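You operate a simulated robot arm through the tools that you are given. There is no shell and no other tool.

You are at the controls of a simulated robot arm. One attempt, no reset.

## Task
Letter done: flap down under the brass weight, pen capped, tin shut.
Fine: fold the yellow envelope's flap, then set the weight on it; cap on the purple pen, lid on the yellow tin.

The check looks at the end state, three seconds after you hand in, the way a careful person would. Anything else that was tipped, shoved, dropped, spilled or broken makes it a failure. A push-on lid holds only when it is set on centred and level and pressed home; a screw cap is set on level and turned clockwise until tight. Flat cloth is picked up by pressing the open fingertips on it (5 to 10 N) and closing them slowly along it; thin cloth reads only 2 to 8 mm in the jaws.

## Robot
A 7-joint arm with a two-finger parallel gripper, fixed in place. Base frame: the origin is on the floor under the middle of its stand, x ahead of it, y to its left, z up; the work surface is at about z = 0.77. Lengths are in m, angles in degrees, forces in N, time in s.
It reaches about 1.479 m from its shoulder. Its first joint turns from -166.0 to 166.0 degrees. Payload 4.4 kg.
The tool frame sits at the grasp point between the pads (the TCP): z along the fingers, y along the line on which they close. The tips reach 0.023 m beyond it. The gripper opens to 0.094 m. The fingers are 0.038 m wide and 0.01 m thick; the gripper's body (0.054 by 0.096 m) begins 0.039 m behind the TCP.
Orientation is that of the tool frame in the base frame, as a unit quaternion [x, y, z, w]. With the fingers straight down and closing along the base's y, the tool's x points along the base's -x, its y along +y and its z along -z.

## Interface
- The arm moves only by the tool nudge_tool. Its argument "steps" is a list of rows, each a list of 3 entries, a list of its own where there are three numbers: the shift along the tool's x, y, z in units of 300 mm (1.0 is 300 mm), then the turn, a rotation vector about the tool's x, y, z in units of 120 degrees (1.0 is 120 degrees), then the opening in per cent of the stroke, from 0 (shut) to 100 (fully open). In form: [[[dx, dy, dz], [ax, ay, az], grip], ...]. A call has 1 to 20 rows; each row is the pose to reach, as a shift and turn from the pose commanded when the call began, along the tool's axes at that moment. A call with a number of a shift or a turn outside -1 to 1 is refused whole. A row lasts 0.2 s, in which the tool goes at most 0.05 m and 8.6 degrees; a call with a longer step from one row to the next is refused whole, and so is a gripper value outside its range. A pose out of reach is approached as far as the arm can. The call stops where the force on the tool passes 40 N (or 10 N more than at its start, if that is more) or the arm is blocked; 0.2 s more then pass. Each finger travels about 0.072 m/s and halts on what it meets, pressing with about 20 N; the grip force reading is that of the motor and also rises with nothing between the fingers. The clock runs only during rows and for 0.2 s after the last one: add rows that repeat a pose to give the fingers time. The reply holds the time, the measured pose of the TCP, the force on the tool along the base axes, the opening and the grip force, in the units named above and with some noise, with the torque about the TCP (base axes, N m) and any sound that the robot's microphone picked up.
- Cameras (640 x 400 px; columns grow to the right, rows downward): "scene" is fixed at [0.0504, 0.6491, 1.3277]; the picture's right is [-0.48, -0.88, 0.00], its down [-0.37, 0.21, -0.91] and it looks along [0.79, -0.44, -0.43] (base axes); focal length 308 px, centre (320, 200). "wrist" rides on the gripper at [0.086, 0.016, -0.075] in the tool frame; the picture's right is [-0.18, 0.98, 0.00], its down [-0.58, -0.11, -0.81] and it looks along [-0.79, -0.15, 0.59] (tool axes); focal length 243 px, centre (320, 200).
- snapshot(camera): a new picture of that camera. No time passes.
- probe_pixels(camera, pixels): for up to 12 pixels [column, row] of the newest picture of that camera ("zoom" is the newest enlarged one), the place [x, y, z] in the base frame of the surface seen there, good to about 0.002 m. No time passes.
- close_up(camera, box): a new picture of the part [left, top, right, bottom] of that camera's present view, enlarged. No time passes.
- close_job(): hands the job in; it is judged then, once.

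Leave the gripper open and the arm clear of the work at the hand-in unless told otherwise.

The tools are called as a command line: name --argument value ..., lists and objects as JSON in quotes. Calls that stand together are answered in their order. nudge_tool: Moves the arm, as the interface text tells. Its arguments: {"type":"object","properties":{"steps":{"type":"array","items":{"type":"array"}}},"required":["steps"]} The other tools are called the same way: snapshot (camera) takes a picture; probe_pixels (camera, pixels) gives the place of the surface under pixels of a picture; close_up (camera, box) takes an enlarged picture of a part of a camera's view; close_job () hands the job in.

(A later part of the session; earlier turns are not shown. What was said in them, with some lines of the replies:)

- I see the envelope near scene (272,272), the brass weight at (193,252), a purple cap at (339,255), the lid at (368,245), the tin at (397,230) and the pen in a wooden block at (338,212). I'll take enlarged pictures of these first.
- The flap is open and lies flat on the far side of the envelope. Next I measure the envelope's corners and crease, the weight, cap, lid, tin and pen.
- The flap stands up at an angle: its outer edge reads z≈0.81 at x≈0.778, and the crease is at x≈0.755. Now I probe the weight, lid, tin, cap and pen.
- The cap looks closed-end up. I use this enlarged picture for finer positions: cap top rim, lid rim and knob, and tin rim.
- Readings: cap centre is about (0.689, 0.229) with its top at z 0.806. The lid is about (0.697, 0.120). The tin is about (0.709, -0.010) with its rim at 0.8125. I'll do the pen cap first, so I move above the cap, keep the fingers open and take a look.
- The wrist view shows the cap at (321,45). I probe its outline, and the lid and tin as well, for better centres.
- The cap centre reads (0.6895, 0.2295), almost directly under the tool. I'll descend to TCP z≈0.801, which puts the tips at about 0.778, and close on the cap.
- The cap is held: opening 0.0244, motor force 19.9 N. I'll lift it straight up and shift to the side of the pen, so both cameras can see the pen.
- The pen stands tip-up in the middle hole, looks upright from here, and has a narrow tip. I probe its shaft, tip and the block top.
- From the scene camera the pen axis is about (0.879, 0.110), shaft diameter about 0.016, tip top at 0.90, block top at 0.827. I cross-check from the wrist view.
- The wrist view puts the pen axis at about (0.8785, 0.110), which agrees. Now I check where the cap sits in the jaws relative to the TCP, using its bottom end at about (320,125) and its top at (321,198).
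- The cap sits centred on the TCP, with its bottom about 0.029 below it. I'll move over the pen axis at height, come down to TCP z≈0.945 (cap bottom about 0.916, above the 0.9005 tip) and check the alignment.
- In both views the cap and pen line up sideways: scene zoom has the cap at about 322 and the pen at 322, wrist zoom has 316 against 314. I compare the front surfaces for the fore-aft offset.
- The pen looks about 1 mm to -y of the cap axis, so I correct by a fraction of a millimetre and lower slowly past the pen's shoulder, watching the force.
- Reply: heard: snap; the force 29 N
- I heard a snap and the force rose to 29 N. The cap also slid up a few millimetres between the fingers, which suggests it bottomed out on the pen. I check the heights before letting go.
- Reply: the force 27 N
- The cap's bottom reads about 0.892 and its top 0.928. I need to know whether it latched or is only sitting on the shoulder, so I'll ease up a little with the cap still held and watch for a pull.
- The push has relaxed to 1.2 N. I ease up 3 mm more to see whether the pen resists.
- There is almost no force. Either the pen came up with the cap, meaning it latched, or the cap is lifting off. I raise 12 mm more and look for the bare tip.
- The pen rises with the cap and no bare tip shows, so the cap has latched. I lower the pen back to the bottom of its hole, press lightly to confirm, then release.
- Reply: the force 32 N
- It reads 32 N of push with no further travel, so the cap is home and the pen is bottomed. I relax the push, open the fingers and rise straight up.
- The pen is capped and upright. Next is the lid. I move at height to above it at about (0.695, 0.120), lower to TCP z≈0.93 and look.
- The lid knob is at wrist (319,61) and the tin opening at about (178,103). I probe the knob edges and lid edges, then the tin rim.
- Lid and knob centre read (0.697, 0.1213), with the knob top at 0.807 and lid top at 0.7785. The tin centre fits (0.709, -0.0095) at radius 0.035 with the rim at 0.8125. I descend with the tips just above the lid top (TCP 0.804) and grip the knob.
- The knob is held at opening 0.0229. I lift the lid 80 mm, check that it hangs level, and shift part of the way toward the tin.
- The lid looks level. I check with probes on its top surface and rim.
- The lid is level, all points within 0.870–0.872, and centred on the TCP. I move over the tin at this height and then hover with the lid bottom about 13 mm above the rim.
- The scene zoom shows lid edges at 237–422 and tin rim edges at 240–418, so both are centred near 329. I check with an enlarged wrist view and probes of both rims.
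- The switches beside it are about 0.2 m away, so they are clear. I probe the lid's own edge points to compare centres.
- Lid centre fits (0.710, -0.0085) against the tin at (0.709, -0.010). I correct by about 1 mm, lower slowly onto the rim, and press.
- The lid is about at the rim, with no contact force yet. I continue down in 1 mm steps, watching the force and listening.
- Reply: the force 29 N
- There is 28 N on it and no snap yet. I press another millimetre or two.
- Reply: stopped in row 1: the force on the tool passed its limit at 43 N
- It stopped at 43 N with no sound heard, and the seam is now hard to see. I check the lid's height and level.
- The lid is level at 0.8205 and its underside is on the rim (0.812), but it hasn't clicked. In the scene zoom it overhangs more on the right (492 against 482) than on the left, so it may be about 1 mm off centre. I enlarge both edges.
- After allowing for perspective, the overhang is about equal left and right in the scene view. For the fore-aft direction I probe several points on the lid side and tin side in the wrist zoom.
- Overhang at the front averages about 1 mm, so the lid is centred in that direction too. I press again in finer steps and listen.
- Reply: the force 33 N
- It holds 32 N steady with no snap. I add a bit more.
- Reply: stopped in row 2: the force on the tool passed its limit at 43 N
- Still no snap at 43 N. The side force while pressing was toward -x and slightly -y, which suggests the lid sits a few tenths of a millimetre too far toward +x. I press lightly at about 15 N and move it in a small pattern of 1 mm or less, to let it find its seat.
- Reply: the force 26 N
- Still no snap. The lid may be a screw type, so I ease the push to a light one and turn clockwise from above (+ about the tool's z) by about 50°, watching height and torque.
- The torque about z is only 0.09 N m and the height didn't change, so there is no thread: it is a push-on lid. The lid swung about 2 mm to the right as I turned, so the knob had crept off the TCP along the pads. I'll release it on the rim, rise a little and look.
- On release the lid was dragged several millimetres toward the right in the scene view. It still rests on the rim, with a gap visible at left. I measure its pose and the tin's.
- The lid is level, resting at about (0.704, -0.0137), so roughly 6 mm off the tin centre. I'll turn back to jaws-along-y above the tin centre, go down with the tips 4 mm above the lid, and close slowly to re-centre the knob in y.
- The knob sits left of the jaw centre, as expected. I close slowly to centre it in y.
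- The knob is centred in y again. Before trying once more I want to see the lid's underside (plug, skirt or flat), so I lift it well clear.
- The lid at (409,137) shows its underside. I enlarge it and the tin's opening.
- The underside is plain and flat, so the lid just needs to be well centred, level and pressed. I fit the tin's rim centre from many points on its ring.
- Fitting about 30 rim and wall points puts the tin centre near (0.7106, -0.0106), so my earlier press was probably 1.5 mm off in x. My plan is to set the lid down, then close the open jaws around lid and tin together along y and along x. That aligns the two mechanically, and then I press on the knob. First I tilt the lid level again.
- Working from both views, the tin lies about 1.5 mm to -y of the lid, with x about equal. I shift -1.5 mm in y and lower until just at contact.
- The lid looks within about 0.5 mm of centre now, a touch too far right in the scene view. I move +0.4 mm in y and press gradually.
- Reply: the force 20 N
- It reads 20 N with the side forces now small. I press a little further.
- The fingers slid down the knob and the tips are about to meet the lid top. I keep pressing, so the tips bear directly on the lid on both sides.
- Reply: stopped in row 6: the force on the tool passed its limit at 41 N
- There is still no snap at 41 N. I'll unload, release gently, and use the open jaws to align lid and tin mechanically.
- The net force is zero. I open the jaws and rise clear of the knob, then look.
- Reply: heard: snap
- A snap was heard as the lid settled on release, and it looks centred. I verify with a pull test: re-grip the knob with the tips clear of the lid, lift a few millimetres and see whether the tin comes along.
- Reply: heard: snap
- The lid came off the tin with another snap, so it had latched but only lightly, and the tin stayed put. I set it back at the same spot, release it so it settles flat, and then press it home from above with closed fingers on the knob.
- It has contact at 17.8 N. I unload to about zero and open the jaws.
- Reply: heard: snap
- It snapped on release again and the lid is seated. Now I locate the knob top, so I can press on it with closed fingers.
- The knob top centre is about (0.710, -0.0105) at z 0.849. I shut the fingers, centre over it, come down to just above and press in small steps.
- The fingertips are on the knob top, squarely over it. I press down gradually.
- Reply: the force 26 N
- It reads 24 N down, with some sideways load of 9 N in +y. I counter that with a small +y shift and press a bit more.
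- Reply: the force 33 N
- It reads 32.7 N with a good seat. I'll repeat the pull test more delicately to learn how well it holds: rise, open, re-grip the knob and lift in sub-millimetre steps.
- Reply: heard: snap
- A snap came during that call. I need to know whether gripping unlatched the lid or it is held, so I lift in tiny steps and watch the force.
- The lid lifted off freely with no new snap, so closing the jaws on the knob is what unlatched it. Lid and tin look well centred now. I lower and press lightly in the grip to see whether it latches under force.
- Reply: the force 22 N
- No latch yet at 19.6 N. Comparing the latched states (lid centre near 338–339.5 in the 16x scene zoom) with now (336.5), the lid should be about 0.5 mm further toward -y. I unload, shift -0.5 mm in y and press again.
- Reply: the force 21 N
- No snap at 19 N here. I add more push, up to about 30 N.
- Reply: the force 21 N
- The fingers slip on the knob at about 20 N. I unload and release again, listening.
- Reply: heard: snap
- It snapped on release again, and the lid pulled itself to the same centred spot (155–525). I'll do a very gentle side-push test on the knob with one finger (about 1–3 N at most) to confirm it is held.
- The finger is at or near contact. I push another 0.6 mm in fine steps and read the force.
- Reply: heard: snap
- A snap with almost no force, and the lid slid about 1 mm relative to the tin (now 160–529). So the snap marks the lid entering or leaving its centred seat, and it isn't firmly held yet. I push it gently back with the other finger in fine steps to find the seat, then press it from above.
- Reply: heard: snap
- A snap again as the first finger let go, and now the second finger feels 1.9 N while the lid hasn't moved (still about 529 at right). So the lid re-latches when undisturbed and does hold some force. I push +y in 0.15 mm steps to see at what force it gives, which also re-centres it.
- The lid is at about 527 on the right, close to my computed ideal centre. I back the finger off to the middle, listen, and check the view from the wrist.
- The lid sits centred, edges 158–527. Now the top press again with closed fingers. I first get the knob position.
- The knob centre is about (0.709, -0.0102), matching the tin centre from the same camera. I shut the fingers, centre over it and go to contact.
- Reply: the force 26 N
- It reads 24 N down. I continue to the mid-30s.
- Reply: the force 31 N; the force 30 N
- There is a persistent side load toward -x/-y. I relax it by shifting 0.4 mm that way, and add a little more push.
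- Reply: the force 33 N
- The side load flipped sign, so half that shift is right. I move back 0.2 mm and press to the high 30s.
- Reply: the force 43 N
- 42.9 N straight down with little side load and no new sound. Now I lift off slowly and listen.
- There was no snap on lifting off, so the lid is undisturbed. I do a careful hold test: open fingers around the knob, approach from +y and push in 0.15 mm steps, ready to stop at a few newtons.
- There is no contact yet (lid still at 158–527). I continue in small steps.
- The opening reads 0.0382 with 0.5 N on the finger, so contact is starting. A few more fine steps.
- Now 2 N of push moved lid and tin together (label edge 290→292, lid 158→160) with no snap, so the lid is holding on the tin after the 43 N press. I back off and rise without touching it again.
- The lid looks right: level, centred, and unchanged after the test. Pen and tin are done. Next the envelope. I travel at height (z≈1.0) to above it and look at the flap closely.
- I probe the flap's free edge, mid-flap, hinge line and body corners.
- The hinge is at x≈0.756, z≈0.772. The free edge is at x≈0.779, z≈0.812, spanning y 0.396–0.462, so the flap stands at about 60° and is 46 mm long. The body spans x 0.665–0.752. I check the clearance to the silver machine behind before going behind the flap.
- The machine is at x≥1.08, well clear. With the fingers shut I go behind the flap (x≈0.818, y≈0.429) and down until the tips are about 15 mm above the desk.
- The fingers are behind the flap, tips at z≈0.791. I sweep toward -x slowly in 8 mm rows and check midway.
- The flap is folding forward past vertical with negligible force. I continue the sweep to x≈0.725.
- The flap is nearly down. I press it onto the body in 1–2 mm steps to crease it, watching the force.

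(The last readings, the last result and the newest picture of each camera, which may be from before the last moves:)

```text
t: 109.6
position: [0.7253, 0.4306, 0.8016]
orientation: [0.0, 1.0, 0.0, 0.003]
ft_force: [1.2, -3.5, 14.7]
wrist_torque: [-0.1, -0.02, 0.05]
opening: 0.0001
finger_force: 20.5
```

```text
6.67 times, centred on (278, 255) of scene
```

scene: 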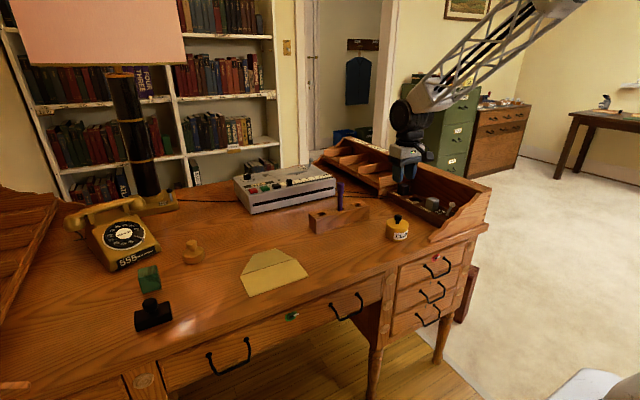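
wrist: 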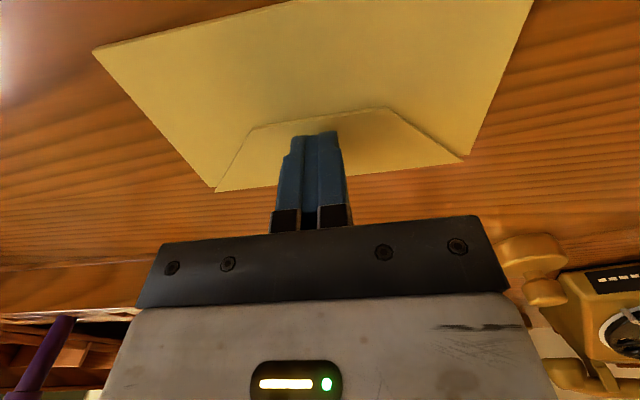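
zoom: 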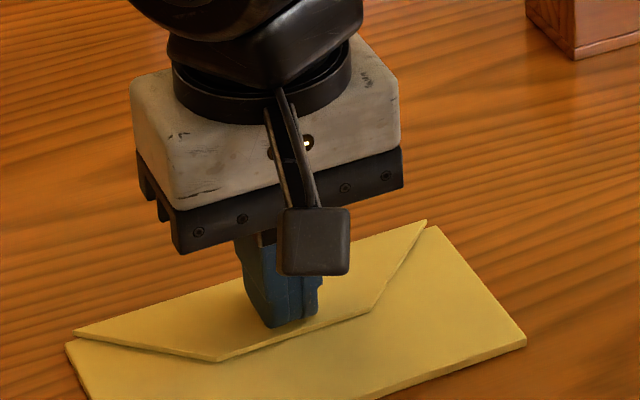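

The flap is pressed flat at 14.7 N. I rise straight up and see whether it stays folded.

nudge_tool --steps '[[[0, 0, -0.01], [0, 0, 0], 0], [[0, 0, -0.05], [0, 0, 0], 0], [[0, 0, -0.15], [0, 0, 0], 0], [[0, 0, -0.3], [0, 0, 0], 0], [[0, 0, -0.45], [0, 0, 0], 0], [[0, 0, -0.45], [0, 0, 0], 0]]'

close_up --camera "scene" --box '[230, 225, 326, 285]'

snapshot --camera "wrist"

```text
t: 111.0
position: [0.7226, 0.4284, 0.9342]
orientation: [0.0, 1.0, 0.0, 0.002]
ft_force: [0.1, -0.2, 0.0]
wrist_torque: [0.01, -0.02, 0.01]
opening: 0.0003
finger_force: 19.9
```

```text
6.67 times, centred on (278, 255) of scene
```

zoom: 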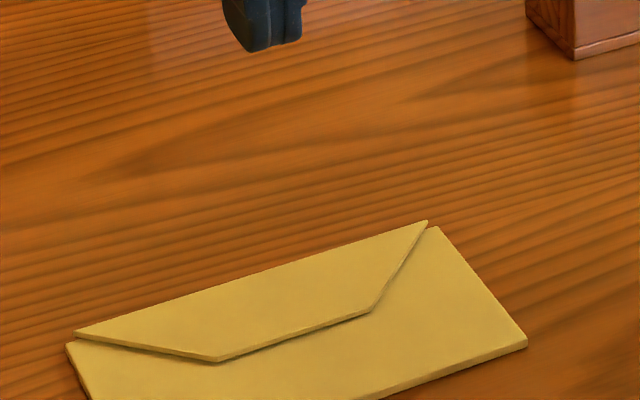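

```text
taken
```

wrist: 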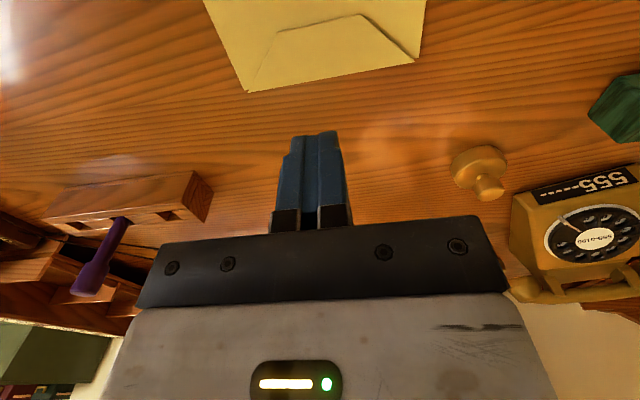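

The flap stays folded. I measure its free edge, the weight, and the neighbouring phone and green block for clearance.

probe_pixels --camera "zoom" --pixels '[[218, 356], [368, 310], [295, 335], [290, 300], [285, 275], [300, 350], [85, 332], [420, 222]]'

snapshot --camera "scene"

probe_pixels --camera "scene" --pixels '[[158, 245], [159, 252], [150, 225], [155, 268], [192, 243], [187, 243], [197, 243], [184, 254], [203, 254], [193, 263], [193, 250], [140, 205]]'

close_up --camera "scene" --box '[170, 232, 218, 272]'

```text
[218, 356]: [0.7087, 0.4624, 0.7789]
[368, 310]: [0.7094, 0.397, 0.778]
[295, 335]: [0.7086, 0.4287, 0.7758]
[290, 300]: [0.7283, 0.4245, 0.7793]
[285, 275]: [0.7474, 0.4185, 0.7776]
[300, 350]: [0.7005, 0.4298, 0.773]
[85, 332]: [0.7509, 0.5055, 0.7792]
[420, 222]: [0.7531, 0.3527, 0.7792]
```

```text
taken
```

scene: 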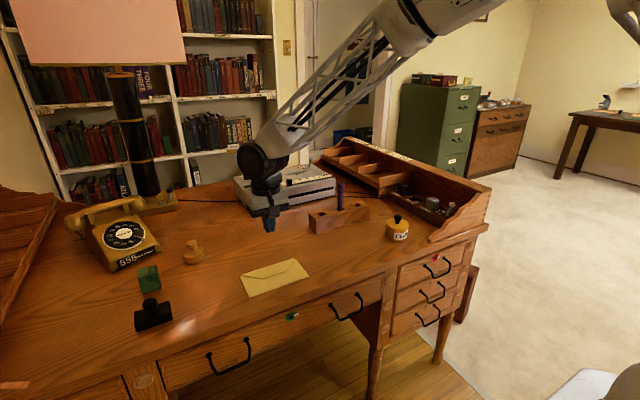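

```text
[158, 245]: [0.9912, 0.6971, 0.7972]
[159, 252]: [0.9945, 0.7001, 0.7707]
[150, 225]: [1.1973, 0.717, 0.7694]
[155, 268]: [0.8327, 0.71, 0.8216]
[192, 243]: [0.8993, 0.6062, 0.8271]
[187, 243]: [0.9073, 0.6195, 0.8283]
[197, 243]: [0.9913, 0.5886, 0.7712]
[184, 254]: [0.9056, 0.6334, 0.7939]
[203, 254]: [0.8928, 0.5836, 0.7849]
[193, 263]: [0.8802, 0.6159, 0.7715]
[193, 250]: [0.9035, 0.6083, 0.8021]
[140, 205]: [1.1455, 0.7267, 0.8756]
```

```text
10.00 times, centred on (194, 252) of scene
```

zoom: 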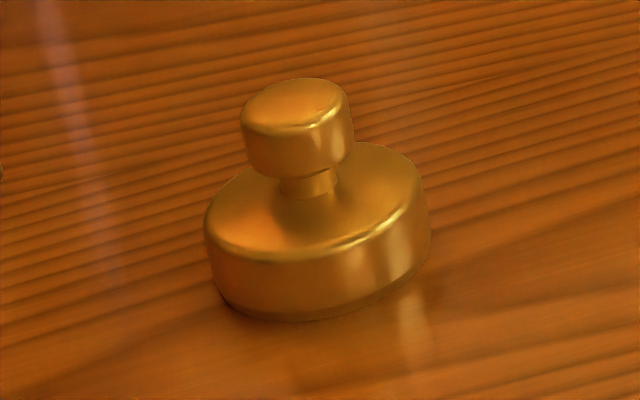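

The flap lies flat (z≈0.778). The weight is near (0.905, 0.605), with its knob top at 0.828, knob about 34 mm wide and base about 66 mm. Neighbours are more than 0.1 m away. I move above it with the fingers opening and look.

nudge_tool --steps '[[[-0.1, 0.1, 0], [0, 0, 0], 30], [[-0.2, 0.2, 0], [0, 0, 0], 60], [[-0.3, 0.3, 0], [0, 0, 0], 75], [[-0.4, 0.4, 0], [0, 0, 0], 75], [[-0.5, 0.5, 0], [0, 0, 0], 75], [[-0.6, 0.583, 0], [0, 0, 0], 75], [[-0.6, 0.583, 0], [0, 0, 0], 75]]'

snapshot --camera "wrist"

close_up --camera "wrist" --box '[200, 0, 440, 150]'

```text
t: 112.6
position: [0.9023, 0.6046, 0.9353]
orientation: [-0.001, 1.0, -0.001, 0.002]
ft_force: [-0.1, -0.5, -0.4]
wrist_torque: [0.01, 0.01, 0.02]
opening: 0.0703
finger_force: 0.2
```

```text
taken
```

wrist: 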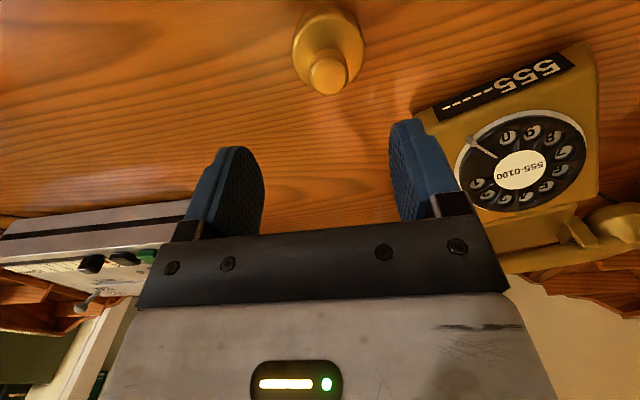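

```text
2.67 times, centred on (320, 75) of wrist
```

zoom: 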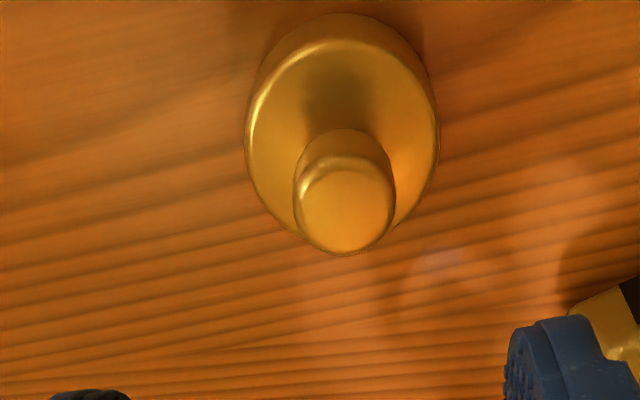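

The weight's knob is at zoom (347,208). I probe its edges and the base.

probe_pixels --camera "zoom" --pixels '[[347, 208], [302, 205], [392, 205], [347, 245], [347, 172], [320, 190], [375, 190], [260, 120], [430, 130], [345, 70], [290, 70], [400, 75]]'

probe_pixels --camera "wrist" --pixels '[[430, 115], [470, 110], [560, 60], [420, 105], [500, 120]]'

```text
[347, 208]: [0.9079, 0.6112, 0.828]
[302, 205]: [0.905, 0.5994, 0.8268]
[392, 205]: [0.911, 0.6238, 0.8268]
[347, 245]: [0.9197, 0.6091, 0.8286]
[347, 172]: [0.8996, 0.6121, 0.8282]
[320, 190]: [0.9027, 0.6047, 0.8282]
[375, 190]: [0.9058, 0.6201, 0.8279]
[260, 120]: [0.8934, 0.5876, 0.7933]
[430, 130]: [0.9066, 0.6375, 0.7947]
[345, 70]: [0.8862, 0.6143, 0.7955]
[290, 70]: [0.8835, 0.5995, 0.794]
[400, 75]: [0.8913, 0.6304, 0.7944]
```

```text
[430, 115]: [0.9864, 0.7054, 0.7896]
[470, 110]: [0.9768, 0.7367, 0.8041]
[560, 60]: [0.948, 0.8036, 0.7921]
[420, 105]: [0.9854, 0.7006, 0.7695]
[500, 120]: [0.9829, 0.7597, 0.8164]
```

The knob centre is about (0.9085, 0.6115), top 0.828, body top 0.7945. I descend so the tips are about 3 mm above the body (TCP≈0.821) and grip the knob.

nudge_tool --steps '[[[-0.016, 0.0237, 0.1], [0, 0, 0], 75], [[-0.016, 0.0237, 0.2], [0, 0, 0], 75], [[-0.016, 0.0237, 0.3], [0, 0, 0], 75], [[-0.016, 0.0237, 0.36], [0, 0, 0], 75], [[-0.016, 0.0237, 0.38], [0, 0, 0], 75], [[-0.016, 0.0237, 0.38], [0, 0, 0], 60], [[-0.016, 0.0237, 0.38], [0, 0, 0], 45], [[-0.016, 0.0237, 0.38], [0, 0, 0], 35], [[-0.016, 0.0237, 0.38], [0, 0, 0], 28], [[-0.016, 0.0237, 0.38], [0, 0, 0], 15], [[-0.016, 0.0237, 0.38], [0, 0, 0], 5], [[-0.016, 0.0237, 0.38], [0, 0, 0], 5]]'

close_up --camera "wrist" --box '[200, 20, 440, 170]'

close_up --camera "scene" --box '[162, 222, 226, 272]'

```text
t: 115.2
position: [0.9094, 0.6122, 0.8208]
orientation: [0.0, 1.0, 0.0, 0.002]
ft_force: [0.8, -1.2, 0.2]
wrist_torque: [-0.02, 0.05, 0.02]
opening: 0.0296
finger_force: 20.0
```

```text
2.67 times, centred on (320, 95) of wrist
```

zoom: 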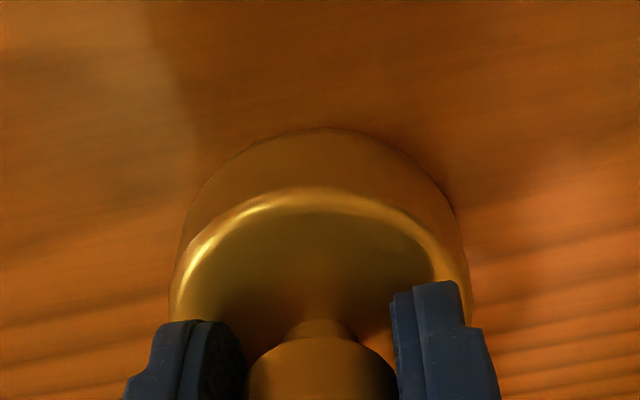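

```text
8.00 times, centred on (194, 247) of scene
```

zoom: 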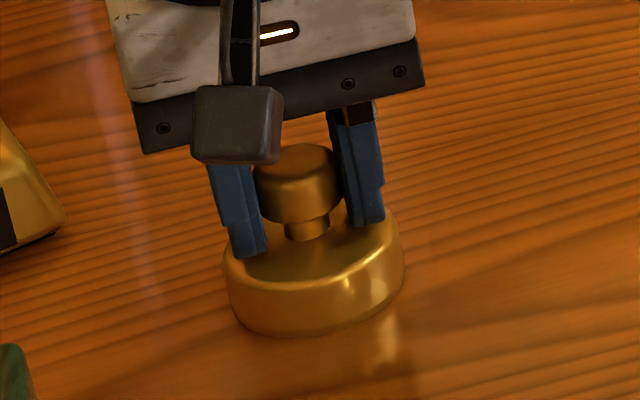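

The knob is gripped at opening 0.0296. I lift slowly and check the load and the level.

nudge_tool --steps '[[[0, 0, -0.02], [0, 0, 0], 5], [[0, 0, -0.06], [0, 0, 0], 5], [[0, 0, -0.12], [0, 0, 0], 5], [[0, 0, -0.2], [0, 0, 0], 5], [[0, 0, -0.28], [0, 0, 0], 5], [[0, 0, -0.35], [0, 0, 0], 5], [[0, 0, -0.35], [0, 0, 0], 5]]'

close_up --camera "wrist" --box '[200, 20, 440, 170]'

close_up --camera "scene" --box '[150, 192, 230, 242]'

```text
t: 116.8
position: [0.9074, 0.6115, 0.9265]
orientation: [0.0, 1.0, 0.0, 0.002]
ft_force: [-0.8, -0.4, -4.4]
wrist_torque: [-0.03, -0.02, 0.02]
opening: 0.0292
finger_force: 19.9
```

```text
2.67 times, centred on (320, 95) of wrist
```

zoom: 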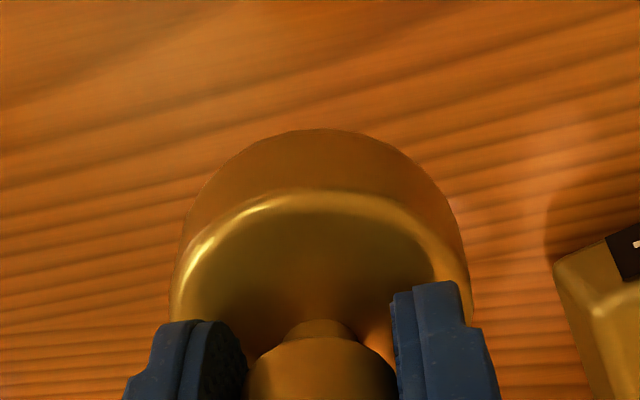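

```text
8.00 times, centred on (190, 217) of scene
```

zoom: 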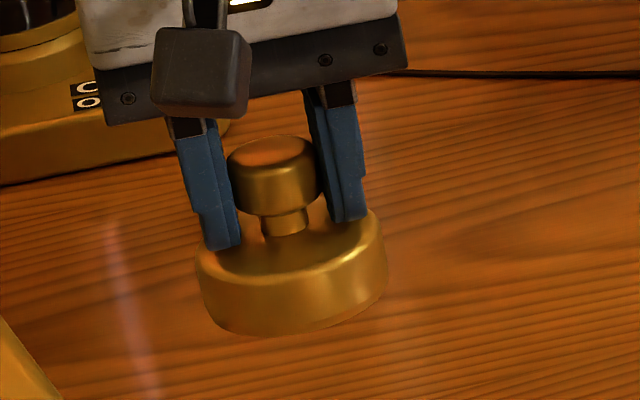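

The load is about 4.4 N (0.45 kg), held level. I carry it over the flap centre at (0.732, 0.429) and stop about 10 mm above to check.

nudge_tool --steps '[[[0.1, -0.1, 0], [0, 0, 0], 5], [[0.2, -0.2, 0], [0, 0, 0], 5], [[0.3, -0.3, 0], [0, 0, 0], 5], [[0.4, -0.4, 0], [0, 0, 0], 5], [[0.5, -0.5, 0], [0, 0, 0], 5], [[0.588, -0.608, 0], [0, 0, 0], 5], [[0.588, -0.608, 0.1], [0, 0, 0], 5], [[0.588, -0.608, 0.2], [0, 0, 0], 5], [[0.588, -0.608, 0.27], [0, 0, 0], 5], [[0.588, -0.608, 0.285], [0, 0, 0], 5], [[0.588, -0.608, 0.285], [0, 0, 0], 5]]'

close_up --camera "scene" --box '[230, 225, 326, 285]'

snapshot --camera "wrist"

```text
t: 119.2
position: [0.7326, 0.43, 0.8434]
orientation: [0.0, 1.0, -0.001, 0.002]
ft_force: [-0.1, 0.0, -5.2]
wrist_torque: [0.01, 0.01, 0.02]
opening: 0.0295
finger_force: 20.0
```

```text
6.67 times, centred on (278, 255) of scene
```

zoom: 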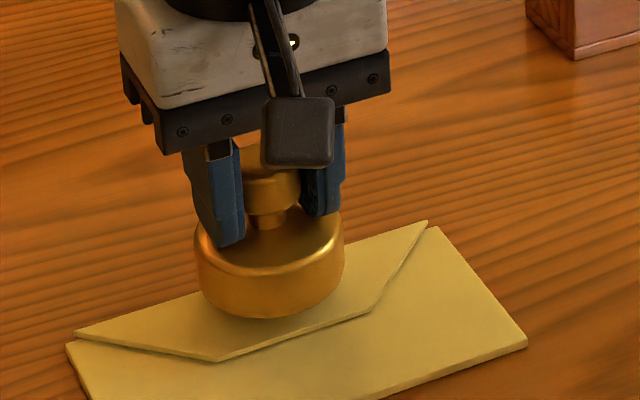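

```text
taken
```

wrist: 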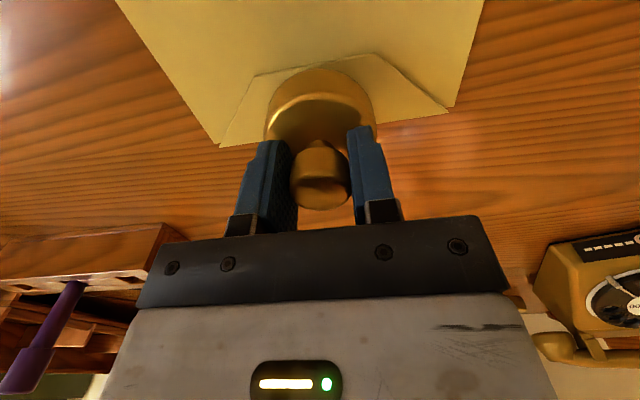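

The weight is over the flap. I shift 4 mm toward -x so the base stays within the envelope, then lower slowly until the load comes off.

nudge_tool --steps '[[[0.0133, 0, 0], [0, 0, 0], 5], [[0.0133, 0, 0.015], [0, 0, 0], 5], [[0.0133, 0, 0.028], [0, 0, 0], 5], [[0.0133, 0, 0.034], [0, 0, 0], 5], [[0.0133, 0, 0.037], [0, 0, 0], 5], [[0.0133, 0, 0.037], [0, 0, 0], 5]]'

close_up --camera "scene" --box '[230, 225, 326, 285]'

```text
t: 120.6
position: [0.7281, 0.4284, 0.8298]
orientation: [0.0, 1.0, 0.0, 0.002]
ft_force: [0.5, -0.1, -4.8]
wrist_torque: [-0.03, 0.01, -0.03]
opening: 0.0294
finger_force: 19.7
```

```text
6.67 times, centred on (278, 255) of scene
```

zoom: 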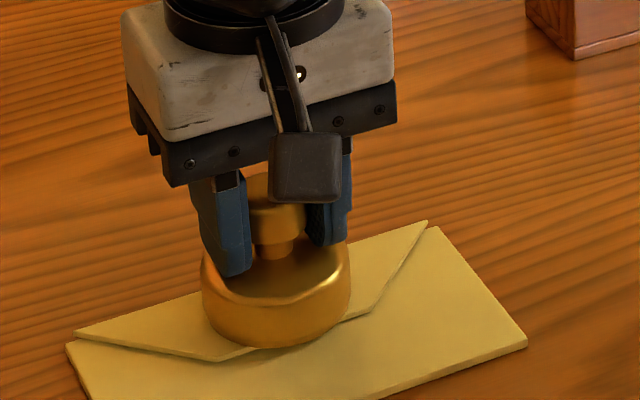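

Still carrying the load (-4.8 N). I go down in half-millimetre steps until it rests.

nudge_tool --steps '[[[0, 0, 0.002], [0, 0, 0], 5], [[0, 0, 0.004], [0, 0, 0], 5], [[0, 0, 0.004], [0, 0, 0], 5]]'

nudge_tool --steps '[[[0, 0, 0.002], [0, 0, 0], 5], [[0, 0, 0.004], [0, 0, 0], 5], [[0, 0, 0.004], [0, 0, 0], 5]]'

```text
t: 121.4
position: [0.7292, 0.4287, 0.8289]
orientation: [0.0, 1.0, 0.0, 0.003]
ft_force: [-1.4, 0.1, 8.1]
wrist_torque: [0.05, 0.06, 0.03]
opening: 0.0295
finger_force: 20.7
```

```text
t: 122.2
position: [0.7289, 0.4295, 0.8276]
orientation: [-0.001, 1.0, 0.0, 0.001]
ft_force: [2.1, 2.3, 12.9]
wrist_torque: [0.06, -0.14, 0.0]
opening: 0.0295
finger_force: 19.9
```

The weight is resting, with a 12.9 N push. I ease off to near zero before opening.

nudge_tool --steps '[[[0, 0, -0.001], [0, 0, 0], 5], [[0, 0, -0.0015], [0, 0, 0], 5], [[0, 0, -0.0015], [0, 0, 0], 5]]'

```text
t: 123.0
position: [0.7282, 0.4288, 0.8274]
orientation: [0.0, 1.0, 0.0, 0.001]
ft_force: [1.3, 0.3, 12.5]
wrist_torque: [-0.02, -0.16, 0.01]
opening: 0.0295
finger_force: 20.0
```

nudge_tool --steps '[[[0, 0, -0.001], [0, 0, 0], 5], [[0, 0, -0.0025], [0, 0, 0], 5], [[0, 0, -0.0025], [0, 0, 0], 5]]'

```text
t: 123.8
position: [0.7293, 0.4292, 0.8277]
orientation: [0.0, 1.0, 0.0, 0.001]
ft_force: [-0.3, 0.9, 2.2]
wrist_torque: [0.0, -0.01, 0.0]
opening: 0.0296
finger_force: 19.7
```

The net force is about 2 N, with the weight standing on its own. I open the fingers and rise straight up.

nudge_tool --steps '[[[0, 0, -0.0008], [0, 0, 0], 5], [[0, 0, -0.0008], [0, 0, 0], 36], [[0, 0, -0.0008], [0, 0, 0], 45], [[0, 0, -0.0008], [0, 0, 0], 60], [[0, 0, -0.0008], [0, 0, 0], 75], [[0, 0, -0.0008], [0, 0, 0], 75], [[0, 0, -0.05], [0, 0, 0], 75], [[0, 0, -0.15], [0, 0, 0], 75], [[0, 0, -0.3], [0, 0, 0], 75], [[0, 0, -0.45], [0, 0, 0], 75], [[0, 0, -0.6], [0, 0, 0], 75], [[0, 0, -0.6], [0, 0, 0], 75]]'

close_up --camera "scene" --box '[230, 225, 326, 285]'

snapshot --camera "scene"

snapshot --camera "wrist"

```text
t: 126.4
position: [0.7276, 0.4293, 1.0078]
orientation: [-0.001, 1.0, 0.0, 0.002]
ft_force: [0.1, -0.2, 0.4]
wrist_torque: [-0.01, 0.04, 0.02]
opening: 0.0705
finger_force: 0.0
```

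```text
6.67 times, centred on (278, 255) of scene
```

zoom: 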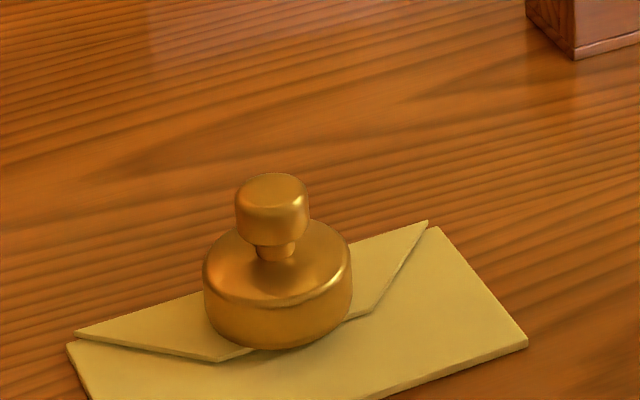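

```text
taken
```

scene: 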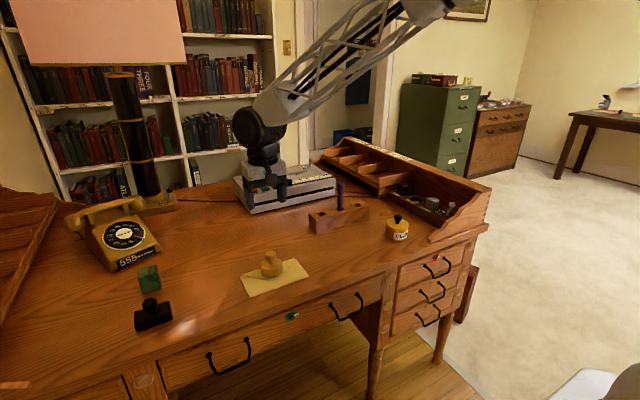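

```text
taken
```

wrist: 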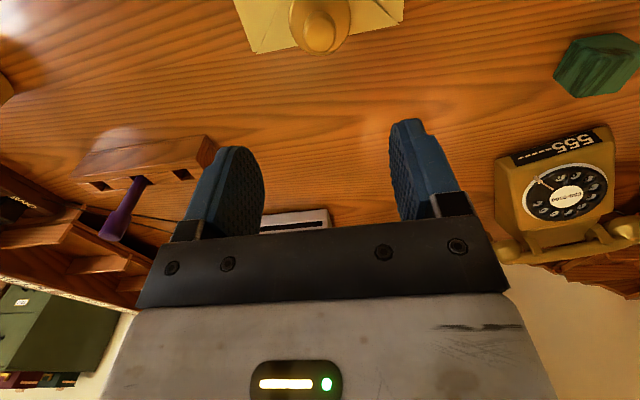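

The weight stands on the folded flap. I check it is level, and re-inspect the tin and pen one last time.

close_up --camera "scene" --box '[300, 175, 420, 250]'

close_up --camera "scene" --box '[250, 240, 300, 285]'

probe_pixels --camera "zoom" --pixels '[[270, 70], [310, 70], [240, 130], [370, 130], [300, 200], [220, 240], [150, 210], [420, 170], [480, 110], [350, 240]]'

```text
5.33 times, centred on (360, 212) of scene
```

zoom: 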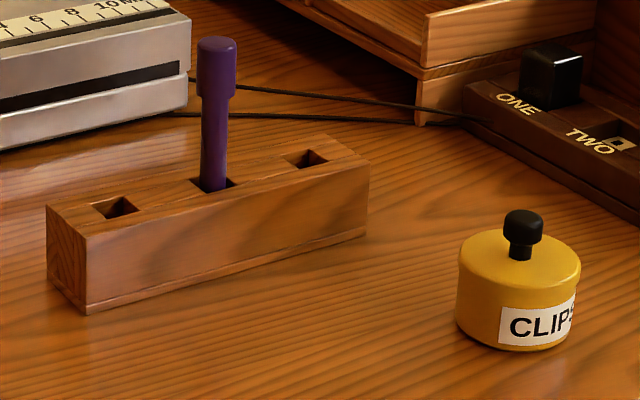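

```text
8.89 times, centred on (275, 262) of scene
```

zoom: 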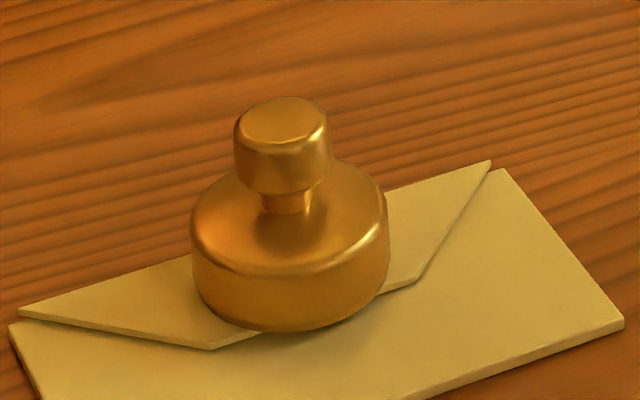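

```text
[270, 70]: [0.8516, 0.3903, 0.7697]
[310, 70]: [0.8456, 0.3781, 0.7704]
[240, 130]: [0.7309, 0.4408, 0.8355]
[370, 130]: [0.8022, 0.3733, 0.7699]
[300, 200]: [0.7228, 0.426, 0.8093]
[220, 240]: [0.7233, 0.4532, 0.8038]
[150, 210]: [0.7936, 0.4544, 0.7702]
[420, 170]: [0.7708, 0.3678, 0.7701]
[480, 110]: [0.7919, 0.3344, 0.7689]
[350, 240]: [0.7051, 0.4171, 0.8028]
```

Everything looks right: weight flat on the folded flap, pen capped and upright, tin lidded and level, nothing else disturbed. I move the arm up and clear with the gripper open.

nudge_tool --steps '[[[0.06, 0, -0.12], [0, 0, 0], 85], [[0.12, 0.03, -0.24], [0, 0, 0], 100], [[0.18, 0.06, -0.36], [0, 0, 0], 100], [[0.24, 0.09, -0.48], [0, 0, 0], 100], [[0.3, 0.12, -0.6], [0, 0, 0], 100], [[0.36, 0.15, -0.68], [0, 0, 0], 100], [[0.36, 0.15, -0.68], [0, 0, 0], 100]]'

snapshot --camera "scene"

close_up --camera "scene" --box '[220, 180, 430, 311]'

```text
t: 128.0
position: [0.6182, 0.4726, 1.2126]
orientation: [0.0, 1.0, 0.0, 0.002]
ft_force: [0.4, -0.2, 0.2]
wrist_torque: [0.03, 0.0, 0.0]
opening: 0.094
finger_force: 0.0
```

```text
taken
```

scene: 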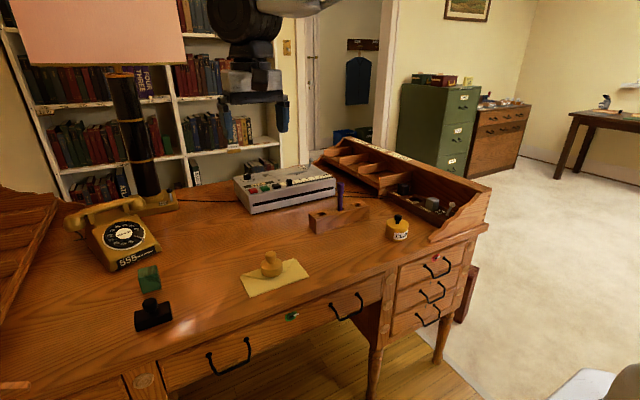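

```text
3.05 times, centred on (325, 246) of scene
```

zoom: 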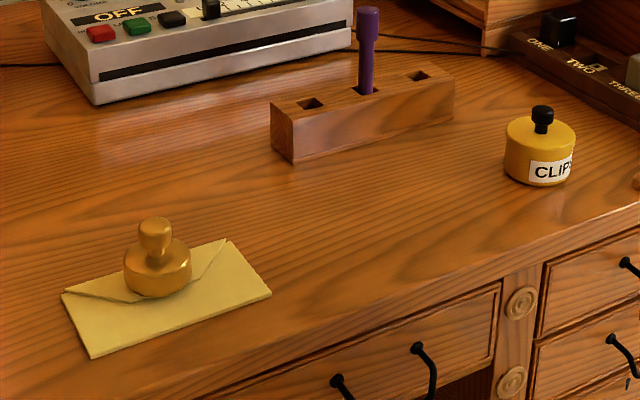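

The final view shows the flap folded under the brass weight, the purple pen capped, and the yellow tin lidded. The other objects are where they were, and the arm is clear with its gripper open. I'm handing the job in.

close_job

```text
The job is handed in.
```

I handed the job in with all three parts done. I'm sure of the envelope and the pen, but slightly less sure how firmly the tin's lid grips.

- **Envelope:** The flap is folded flat and the brass weight stands level on it.
- **Pen:** The cap snapped on, and the pen came up with it when I lifted to check. The pen is back upright in its hole.
- **Tin:** The lid is centred, level and pressed down with about 43 N. It took several tries to seat, and before that last press it slid with a light touch. Afterwards, about 2 N of sideways push moved the lid and tin together with no snap. I didn't pull on it again, so I can't say how much more force it would hold.

Nothing else on the desk was knocked or moved. The arm is clear with the gripper open.
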